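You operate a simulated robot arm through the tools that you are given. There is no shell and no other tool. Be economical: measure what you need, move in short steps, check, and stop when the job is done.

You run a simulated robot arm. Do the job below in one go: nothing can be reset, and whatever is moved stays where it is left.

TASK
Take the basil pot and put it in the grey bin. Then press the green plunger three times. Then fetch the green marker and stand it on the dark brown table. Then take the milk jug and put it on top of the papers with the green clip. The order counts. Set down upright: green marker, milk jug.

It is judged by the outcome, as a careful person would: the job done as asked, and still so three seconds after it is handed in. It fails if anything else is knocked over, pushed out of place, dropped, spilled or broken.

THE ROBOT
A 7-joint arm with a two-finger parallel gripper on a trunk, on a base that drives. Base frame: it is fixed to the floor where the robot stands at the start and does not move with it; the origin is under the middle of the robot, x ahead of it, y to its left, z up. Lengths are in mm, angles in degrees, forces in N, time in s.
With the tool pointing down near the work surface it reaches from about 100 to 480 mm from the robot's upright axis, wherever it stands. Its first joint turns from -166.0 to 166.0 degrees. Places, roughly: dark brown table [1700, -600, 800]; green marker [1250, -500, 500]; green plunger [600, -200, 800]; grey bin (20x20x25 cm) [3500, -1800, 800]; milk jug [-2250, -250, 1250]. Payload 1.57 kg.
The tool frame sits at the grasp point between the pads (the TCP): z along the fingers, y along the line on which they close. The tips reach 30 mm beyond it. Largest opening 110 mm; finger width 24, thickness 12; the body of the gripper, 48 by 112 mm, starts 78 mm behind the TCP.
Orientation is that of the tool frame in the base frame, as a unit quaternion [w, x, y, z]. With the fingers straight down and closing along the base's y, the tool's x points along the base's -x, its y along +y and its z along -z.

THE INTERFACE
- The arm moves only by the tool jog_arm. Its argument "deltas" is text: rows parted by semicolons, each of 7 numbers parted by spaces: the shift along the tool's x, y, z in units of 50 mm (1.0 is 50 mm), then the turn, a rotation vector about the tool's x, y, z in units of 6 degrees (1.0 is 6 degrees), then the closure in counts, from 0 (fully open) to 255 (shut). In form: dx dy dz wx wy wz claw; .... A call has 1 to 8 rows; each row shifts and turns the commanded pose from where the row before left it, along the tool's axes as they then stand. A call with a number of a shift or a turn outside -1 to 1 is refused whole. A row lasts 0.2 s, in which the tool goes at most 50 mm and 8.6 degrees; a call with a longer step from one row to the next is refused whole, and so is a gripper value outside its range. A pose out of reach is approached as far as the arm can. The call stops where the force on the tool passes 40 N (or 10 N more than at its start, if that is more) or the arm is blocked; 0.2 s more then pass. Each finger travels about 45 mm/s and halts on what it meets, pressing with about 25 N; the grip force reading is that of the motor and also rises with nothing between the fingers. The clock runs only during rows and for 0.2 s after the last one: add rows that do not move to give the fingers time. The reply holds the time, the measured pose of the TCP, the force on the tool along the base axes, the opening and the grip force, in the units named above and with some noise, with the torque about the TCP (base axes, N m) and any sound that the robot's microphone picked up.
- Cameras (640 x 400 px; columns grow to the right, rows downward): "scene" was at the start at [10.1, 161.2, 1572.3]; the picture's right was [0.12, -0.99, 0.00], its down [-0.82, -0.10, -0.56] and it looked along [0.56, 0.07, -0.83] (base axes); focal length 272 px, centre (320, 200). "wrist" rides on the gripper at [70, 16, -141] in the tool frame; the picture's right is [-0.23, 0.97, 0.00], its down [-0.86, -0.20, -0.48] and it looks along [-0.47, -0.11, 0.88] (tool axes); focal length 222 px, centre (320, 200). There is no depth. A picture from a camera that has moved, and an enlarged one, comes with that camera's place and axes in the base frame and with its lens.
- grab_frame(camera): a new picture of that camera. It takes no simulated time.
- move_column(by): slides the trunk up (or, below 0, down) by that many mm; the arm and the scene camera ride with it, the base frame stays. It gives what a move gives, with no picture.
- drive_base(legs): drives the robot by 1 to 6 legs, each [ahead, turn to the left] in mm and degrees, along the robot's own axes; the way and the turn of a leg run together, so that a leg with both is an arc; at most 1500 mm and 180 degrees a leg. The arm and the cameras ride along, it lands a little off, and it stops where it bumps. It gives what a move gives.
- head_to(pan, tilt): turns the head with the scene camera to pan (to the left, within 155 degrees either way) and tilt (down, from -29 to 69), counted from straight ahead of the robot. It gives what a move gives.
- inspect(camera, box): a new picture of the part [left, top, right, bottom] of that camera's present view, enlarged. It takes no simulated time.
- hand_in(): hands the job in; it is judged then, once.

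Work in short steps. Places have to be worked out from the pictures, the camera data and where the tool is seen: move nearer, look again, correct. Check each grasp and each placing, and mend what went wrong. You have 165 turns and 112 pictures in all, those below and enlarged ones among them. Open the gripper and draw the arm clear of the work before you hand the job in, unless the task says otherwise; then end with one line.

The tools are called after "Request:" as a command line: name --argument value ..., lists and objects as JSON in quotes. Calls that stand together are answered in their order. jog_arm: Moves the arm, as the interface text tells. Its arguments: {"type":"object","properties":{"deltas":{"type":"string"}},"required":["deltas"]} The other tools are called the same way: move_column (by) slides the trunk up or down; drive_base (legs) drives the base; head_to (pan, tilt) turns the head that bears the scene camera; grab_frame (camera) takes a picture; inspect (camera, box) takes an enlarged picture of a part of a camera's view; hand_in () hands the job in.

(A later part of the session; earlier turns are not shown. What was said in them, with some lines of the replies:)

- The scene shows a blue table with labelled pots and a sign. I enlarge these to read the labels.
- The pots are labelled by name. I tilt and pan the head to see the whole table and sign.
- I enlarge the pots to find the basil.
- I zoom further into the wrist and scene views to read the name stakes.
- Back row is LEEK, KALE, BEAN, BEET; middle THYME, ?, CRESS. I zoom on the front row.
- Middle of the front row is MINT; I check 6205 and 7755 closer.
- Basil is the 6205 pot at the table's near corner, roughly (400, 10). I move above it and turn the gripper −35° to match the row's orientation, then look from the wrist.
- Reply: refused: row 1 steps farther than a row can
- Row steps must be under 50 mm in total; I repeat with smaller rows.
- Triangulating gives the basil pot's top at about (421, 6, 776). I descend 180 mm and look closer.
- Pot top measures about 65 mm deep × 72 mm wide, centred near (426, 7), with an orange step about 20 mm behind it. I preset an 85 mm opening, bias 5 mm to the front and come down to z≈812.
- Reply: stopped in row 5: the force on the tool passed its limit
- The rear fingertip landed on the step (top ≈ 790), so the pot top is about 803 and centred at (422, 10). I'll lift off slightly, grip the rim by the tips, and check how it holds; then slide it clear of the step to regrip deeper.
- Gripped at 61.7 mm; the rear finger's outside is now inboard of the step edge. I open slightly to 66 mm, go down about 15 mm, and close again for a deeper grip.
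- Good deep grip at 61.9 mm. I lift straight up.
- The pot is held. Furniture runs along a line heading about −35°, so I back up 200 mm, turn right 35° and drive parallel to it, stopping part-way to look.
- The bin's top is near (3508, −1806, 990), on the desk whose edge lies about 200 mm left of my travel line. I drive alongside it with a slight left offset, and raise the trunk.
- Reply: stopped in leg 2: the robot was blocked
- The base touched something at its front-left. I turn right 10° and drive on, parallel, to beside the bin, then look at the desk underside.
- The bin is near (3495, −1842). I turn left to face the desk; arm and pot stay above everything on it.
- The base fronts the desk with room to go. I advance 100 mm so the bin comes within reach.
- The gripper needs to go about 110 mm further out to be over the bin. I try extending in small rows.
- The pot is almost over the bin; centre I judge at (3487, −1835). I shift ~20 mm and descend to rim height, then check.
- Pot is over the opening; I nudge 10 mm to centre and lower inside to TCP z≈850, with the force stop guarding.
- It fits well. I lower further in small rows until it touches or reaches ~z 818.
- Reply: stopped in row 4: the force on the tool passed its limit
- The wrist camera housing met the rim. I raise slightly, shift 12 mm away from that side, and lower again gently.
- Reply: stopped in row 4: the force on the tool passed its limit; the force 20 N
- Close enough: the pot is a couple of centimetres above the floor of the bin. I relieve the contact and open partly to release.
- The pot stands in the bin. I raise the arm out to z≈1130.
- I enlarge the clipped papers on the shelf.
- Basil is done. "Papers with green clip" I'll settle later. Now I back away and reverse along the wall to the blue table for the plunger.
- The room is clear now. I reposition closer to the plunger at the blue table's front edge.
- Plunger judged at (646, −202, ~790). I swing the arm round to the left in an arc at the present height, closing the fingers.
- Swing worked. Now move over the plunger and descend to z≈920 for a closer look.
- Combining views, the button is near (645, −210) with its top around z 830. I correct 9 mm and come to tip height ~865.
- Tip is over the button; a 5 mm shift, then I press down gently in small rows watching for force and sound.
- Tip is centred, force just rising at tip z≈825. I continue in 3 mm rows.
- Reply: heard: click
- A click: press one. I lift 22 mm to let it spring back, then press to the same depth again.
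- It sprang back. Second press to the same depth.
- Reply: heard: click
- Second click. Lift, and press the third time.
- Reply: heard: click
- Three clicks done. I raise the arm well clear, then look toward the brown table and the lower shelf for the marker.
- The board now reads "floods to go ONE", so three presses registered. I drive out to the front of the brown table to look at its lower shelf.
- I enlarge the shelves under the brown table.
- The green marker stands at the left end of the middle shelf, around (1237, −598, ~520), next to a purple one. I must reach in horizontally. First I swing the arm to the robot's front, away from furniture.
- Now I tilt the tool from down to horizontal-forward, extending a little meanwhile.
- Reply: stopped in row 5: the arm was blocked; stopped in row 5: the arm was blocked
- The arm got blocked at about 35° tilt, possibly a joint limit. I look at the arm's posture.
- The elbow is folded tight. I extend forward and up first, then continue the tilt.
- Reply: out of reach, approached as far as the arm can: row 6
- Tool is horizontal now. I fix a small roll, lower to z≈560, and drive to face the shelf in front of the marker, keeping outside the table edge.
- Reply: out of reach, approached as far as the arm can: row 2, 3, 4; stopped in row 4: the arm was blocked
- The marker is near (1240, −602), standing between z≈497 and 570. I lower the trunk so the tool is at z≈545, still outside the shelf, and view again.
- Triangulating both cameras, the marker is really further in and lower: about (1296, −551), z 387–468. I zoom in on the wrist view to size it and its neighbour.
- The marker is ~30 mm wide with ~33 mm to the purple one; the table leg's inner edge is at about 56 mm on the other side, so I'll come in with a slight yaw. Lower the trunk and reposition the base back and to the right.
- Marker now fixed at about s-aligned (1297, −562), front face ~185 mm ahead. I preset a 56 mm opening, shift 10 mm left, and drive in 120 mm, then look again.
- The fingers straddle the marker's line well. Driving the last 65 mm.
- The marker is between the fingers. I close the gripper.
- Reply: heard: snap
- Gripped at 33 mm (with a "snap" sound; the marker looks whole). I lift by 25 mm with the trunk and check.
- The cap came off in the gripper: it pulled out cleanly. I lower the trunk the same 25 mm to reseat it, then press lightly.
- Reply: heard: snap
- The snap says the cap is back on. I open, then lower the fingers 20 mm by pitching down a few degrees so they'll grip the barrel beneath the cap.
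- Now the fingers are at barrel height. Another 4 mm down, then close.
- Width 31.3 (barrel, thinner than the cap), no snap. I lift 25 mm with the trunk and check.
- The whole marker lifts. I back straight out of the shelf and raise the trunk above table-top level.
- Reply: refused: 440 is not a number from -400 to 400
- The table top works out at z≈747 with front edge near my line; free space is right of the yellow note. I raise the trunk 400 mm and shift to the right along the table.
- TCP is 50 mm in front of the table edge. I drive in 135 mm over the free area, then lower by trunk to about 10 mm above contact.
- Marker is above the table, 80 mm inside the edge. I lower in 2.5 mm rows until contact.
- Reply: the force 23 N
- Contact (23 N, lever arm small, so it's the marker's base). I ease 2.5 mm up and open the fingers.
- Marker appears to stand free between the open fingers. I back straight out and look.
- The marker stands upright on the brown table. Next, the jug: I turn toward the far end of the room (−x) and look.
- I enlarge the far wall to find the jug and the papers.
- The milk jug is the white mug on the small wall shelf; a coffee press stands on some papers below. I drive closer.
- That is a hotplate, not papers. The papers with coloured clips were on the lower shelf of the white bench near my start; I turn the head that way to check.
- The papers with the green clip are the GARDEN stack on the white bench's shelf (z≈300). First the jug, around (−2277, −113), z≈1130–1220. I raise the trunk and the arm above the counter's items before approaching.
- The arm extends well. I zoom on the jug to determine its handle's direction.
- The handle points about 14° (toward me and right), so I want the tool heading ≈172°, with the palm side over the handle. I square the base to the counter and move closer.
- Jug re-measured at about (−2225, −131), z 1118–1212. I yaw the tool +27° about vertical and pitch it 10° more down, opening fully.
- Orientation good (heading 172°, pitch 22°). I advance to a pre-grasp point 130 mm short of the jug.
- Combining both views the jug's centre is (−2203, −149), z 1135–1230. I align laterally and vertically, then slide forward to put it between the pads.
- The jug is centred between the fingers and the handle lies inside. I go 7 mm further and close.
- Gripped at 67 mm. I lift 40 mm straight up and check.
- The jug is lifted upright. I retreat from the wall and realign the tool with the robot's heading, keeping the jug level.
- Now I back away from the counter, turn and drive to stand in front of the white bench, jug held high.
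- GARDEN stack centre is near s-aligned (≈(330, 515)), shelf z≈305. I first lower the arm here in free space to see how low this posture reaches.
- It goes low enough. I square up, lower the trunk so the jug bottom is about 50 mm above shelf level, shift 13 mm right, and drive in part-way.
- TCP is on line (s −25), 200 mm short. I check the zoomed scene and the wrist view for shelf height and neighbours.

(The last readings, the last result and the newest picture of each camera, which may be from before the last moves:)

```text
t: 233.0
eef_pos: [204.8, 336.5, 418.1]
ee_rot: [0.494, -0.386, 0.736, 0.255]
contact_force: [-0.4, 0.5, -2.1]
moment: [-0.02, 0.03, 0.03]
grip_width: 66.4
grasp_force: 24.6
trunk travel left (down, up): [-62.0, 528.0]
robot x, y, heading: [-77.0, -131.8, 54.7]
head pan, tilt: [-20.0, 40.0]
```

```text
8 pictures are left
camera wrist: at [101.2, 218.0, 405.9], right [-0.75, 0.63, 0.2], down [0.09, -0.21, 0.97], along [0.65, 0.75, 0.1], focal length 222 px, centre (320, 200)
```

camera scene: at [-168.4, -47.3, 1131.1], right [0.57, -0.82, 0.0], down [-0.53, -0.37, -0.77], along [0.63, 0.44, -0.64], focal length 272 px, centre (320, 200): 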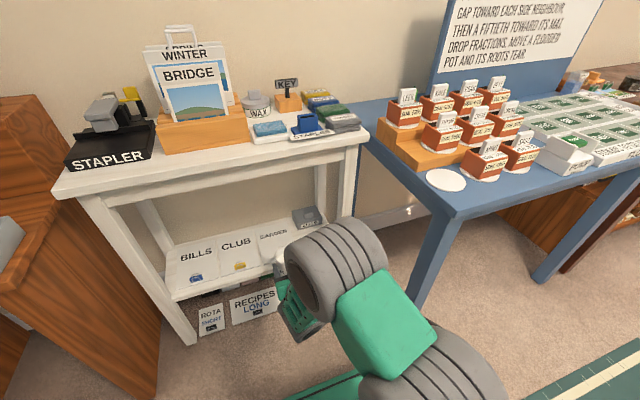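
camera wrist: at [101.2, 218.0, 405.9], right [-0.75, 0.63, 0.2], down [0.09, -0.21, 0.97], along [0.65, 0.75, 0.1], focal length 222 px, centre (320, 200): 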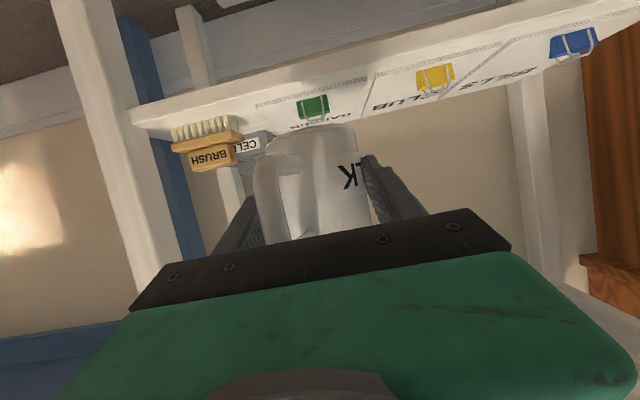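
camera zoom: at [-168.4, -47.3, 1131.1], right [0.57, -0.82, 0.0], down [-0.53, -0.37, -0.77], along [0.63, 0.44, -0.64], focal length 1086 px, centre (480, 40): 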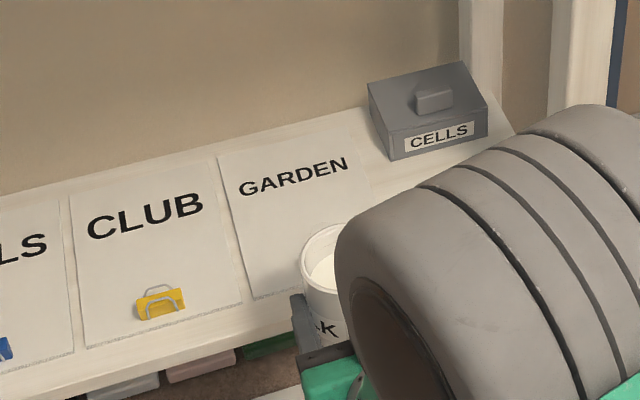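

The clip spans n≈518–558 and the sheet runs back to ~690, so I aim for the jug centre ~620, behind the clip. Jug bottom is well above the clip; I drive in 210 mm.

Request:
drive_base --legs '[[210, 0]]'

Request:
inspect --camera "scene" --box '[200, 190, 360, 300]'

```text
t: 234.6
eef_pos: [325.4, 508.1, 417.0]
ee_rot: [0.493, -0.386, 0.737, 0.255]
contact_force: [0.6, 0.1, -3.4]
moment: [0.01, -0.02, 0.0]
grip_width: 66.3
grasp_force: 25.1
trunk travel left (down, up): [-62.0, 528.0]
robot x, y, heading: [46.7, 38.4, 54.8]
head pan, tilt: [-20.0, 40.0]
```

```text
3.64 times, centred on (280, 245) of scene
camera zoom: at [-47.7, 123.6, 1131.0], right [0.57, -0.82, 0.0], down [-0.53, -0.37, -0.77], along [0.63, 0.44, -0.64], focal length 987 px, centre (466, 36)
```

zoom: 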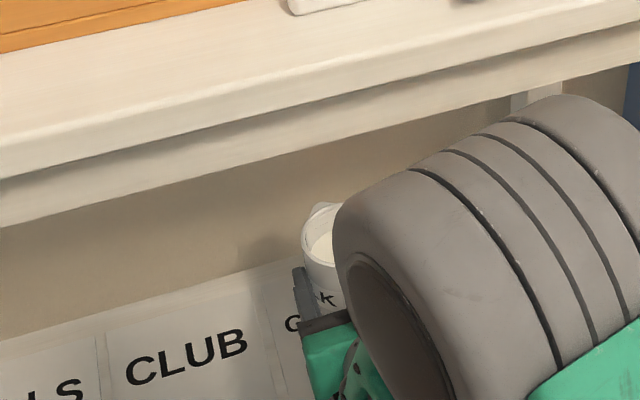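

Position is right (n 603, s −25). I lower 40 mm with the trunk, then finish with small arm steps until contact.

Request:
move_column --by -40

Request:
jog_arm --deltas "0.06 0 0.025 0 0 0 150; 0.055 0 0.023 0 0 0 150; 0.055 0 0.023 0 0 0 150; 0.055 0 0.023 0 0 0 150; 0 0 0 0 0 0 150"

```text
t: 235.5
eef_pos: [324.5, 506.5, 377.8]
ee_rot: [0.494, -0.386, 0.736, 0.255]
contact_force: [0.1, -0.1, -3.5]
moment: [-0.06, 0.04, 0.02]
grip_width: 66.4
grasp_force: 24.5
trunk travel left (down, up): [-22.0, 568.0]
robot x, y, heading: [43.6, 34.5, 55.1]
head pan, tilt: [-20.0, 40.0]
```

```text
t: 236.7
eef_pos: [326.1, 508.0, 364.4]
ee_rot: [0.493, -0.386, 0.737, 0.255]
contact_force: [-0.3, 0.5, -2.5]
moment: [-0.02, 0.03, -0.01]
grip_width: 66.5
grasp_force: 25.1
trunk travel left (down, up): [-22.0, 568.0]
robot x, y, heading: [43.5, 40.3, 54.9]
head pan, tilt: [-20.0, 40.0]
```

No contact yet at z 364; I continue down in 2.5 mm rows.

Request:
jog_arm --deltas "0.046 0 0.019 0 0 0 150; 0.046 0 0.019 0 0 0 150; 0.046 0 0.019 0 0 0 150; 0.046 0 0.019 0 0 0 150; 0 0 0 0 0 0 150"

```text
t: 237.9
eef_pos: [325.8, 506.5, 354.5]
ee_rot: [0.494, -0.385, 0.737, 0.255]
contact_force: [-0.7, -0.6, -2.8]
moment: [0.0, 0.08, -0.01]
grip_width: 66.4
grasp_force: 25.2
trunk travel left (down, up): [-22.0, 568.0]
robot x, y, heading: [45.6, 34.9, 55.0]
head pan, tilt: [-20.0, 40.0]
```

Request:
jog_arm --deltas "0.046 0 0.019 0 0 0 150; 0.046 0 0.019 0 0 0 150; 0.046 0 0.019 0 0 0 150; 0 0 0 0 0 0 150"

Request:
grab_frame --camera "wrist"

```text
t: 238.9
eef_pos: [325.9, 508.6, 349.9]
ee_rot: [0.496, -0.384, 0.735, 0.256]
contact_force: [0.1, -0.5, 12.8]
moment: [0.08, 0.33, 0.05]
grip_width: 66.4
grasp_force: 25.0
trunk travel left (down, up): [-22.0, 568.0]
robot x, y, heading: [40.7, 36.0, 55.0]
head pan, tilt: [-20.0, 40.0]
```

```text
6 pictures are left
camera wrist: at [222.4, 389.1, 337.7], right [-0.75, 0.63, 0.21], down [0.09, -0.21, 0.97], along [0.65, 0.75, 0.1], focal length 222 px, centre (320, 200)
```

wrist: 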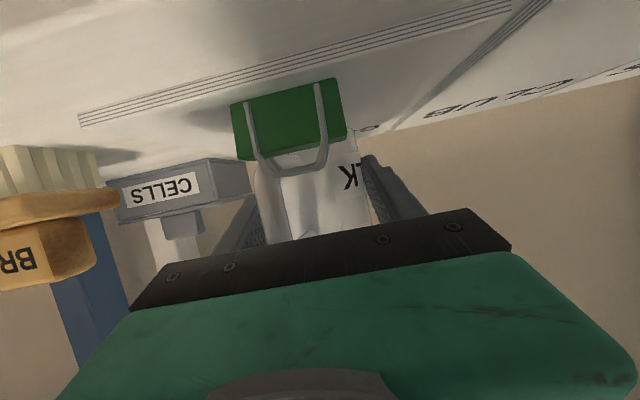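

Contact at z≈350: the jug rests on the sheet, behind the clip. I open the fingers moderately.

Request:
jog_arm --deltas "0 0 0 0 0 0 120; 0 0 0 0 0 0 90; 0 0 0 0 0 0 60; 0 0 0 0 0 0 45; 0 0 0 0 0 0 45"

Request:
grab_frame --camera "wrist"

```text
t: 240.1
eef_pos: [324.8, 506.3, 347.2]
ee_rot: [0.493, -0.386, 0.737, 0.255]
contact_force: [0.2, 0.7, -0.4]
moment: [-0.02, -0.01, -0.01]
grip_width: 90.7
grasp_force: 0.0
trunk travel left (down, up): [-22.0, 568.0]
robot x, y, heading: [46.5, 36.4, 54.8]
head pan, tilt: [-20.0, 40.0]
```

```text
5 pictures are left
camera wrist: at [221.8, 387.8, 336.2], right [-0.75, 0.63, 0.2], down [0.09, -0.21, 0.97], along [0.65, 0.75, 0.1], focal length 222 px, centre (320, 200)
```

wrist: 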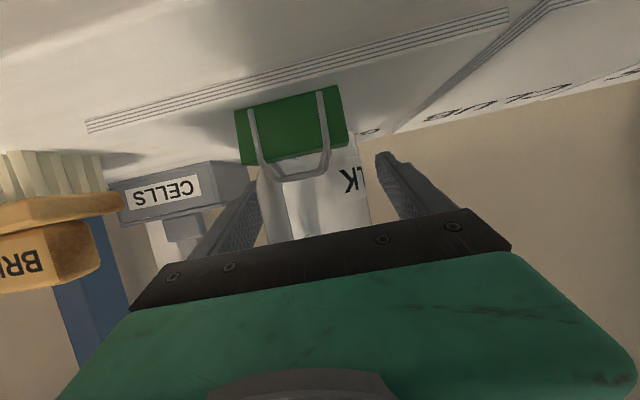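

The jug stands free. I open fully for clearance, raise 15 mm, and back straight out.

Request:
jog_arm --deltas "0 0 0 0 0 0 0; 0 0 0 0 0 0 0; -0.14 0 -0.058 0 0 0 0; -0.14 0 -0.058 0 0 0 0; 0 0 0 0 0 0 0"

Request:
drive_base --legs '[[-250, 0]]'

Request:
grab_frame --camera "scene"

```text
t: 241.3
eef_pos: [324.7, 507.9, 362.8]
ee_rot: [0.494, -0.385, 0.737, 0.255]
contact_force: [0.8, -0.3, 0.1]
moment: [-0.01, 0.01, 0.01]
grip_width: 109.8
grasp_force: 0.1
trunk travel left (down, up): [-22.0, 568.0]
robot x, y, heading: [46.7, 35.4, 54.8]
head pan, tilt: [-20.0, 40.0]
```

```text
t: 243.1
eef_pos: [185.0, 306.2, 362.6]
ee_rot: [0.493, -0.386, 0.737, 0.254]
contact_force: [-0.2, -0.2, 0.7]
moment: [-0.01, -0.02, 0.03]
grip_width: 109.8
grasp_force: 0.1
trunk travel left (down, up): [-22.0, 568.0]
robot x, y, heading: [-102.0, -162.3, 54.7]
head pan, tilt: [-20.0, 40.0]
```

```text
4 pictures are left
camera scene: at [-189.9, -77.2, 1091.0], right [0.57, -0.82, 0.0], down [-0.53, -0.36, -0.77], along [0.63, 0.43, -0.64], focal length 272 px, centre (320, 200)
```

scene: 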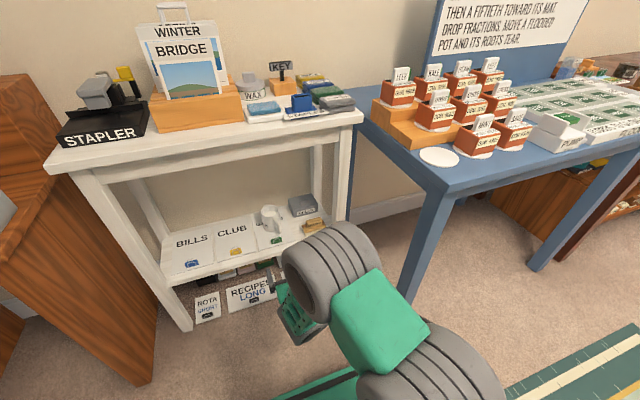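

Request:
inspect --camera "scene" --box '[220, 180, 330, 260]'

```text
5.00 times, centred on (275, 220) of scene
camera zoom: at [-189.9, -77.2, 1091.0], right [0.57, -0.82, 0.0], down [-0.53, -0.36, -0.77], along [0.63, 0.43, -0.64], focal length 1358 px, centre (545, 100)
```

zoom: 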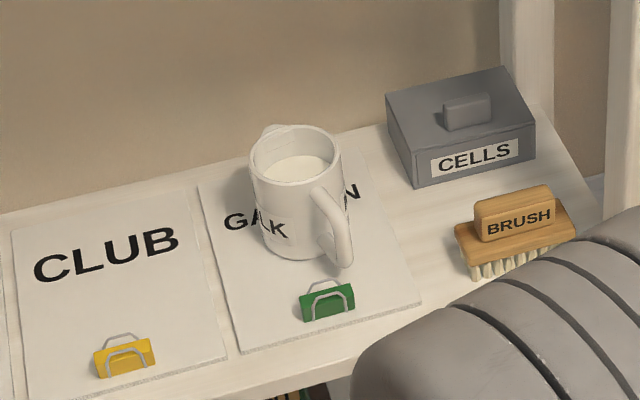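

The jug stands upright, still full, on the green-clipped papers. I back off a little more and hand in.

Request:
drive_base --legs '[[-150, 0]]'

Request:
hand_in

```text
t: 244.5
eef_pos: [96.0, 181.4, 362.9]
ee_rot: [0.495, -0.384, 0.737, 0.254]
contact_force: [0.2, -0.7, 0.1]
moment: [-0.02, 0.01, -0.02]
grip_width: 110.0
grasp_force: 0.0
trunk travel left (down, up): [-22.0, 568.0]
robot x, y, heading: [-186.5, -285.1, 54.8]
head pan, tilt: [-20.0, 40.0]
```

```text
The job is handed in.
```

All four steps are done in order: the basil pot is in the grey bin, the green plunger clicked three times, the green marker stands upright on the dark brown table (its cap came off on the first grip and snapped back on), and the milk jug stands upright and still full on the green-clipped GARDEN papers.
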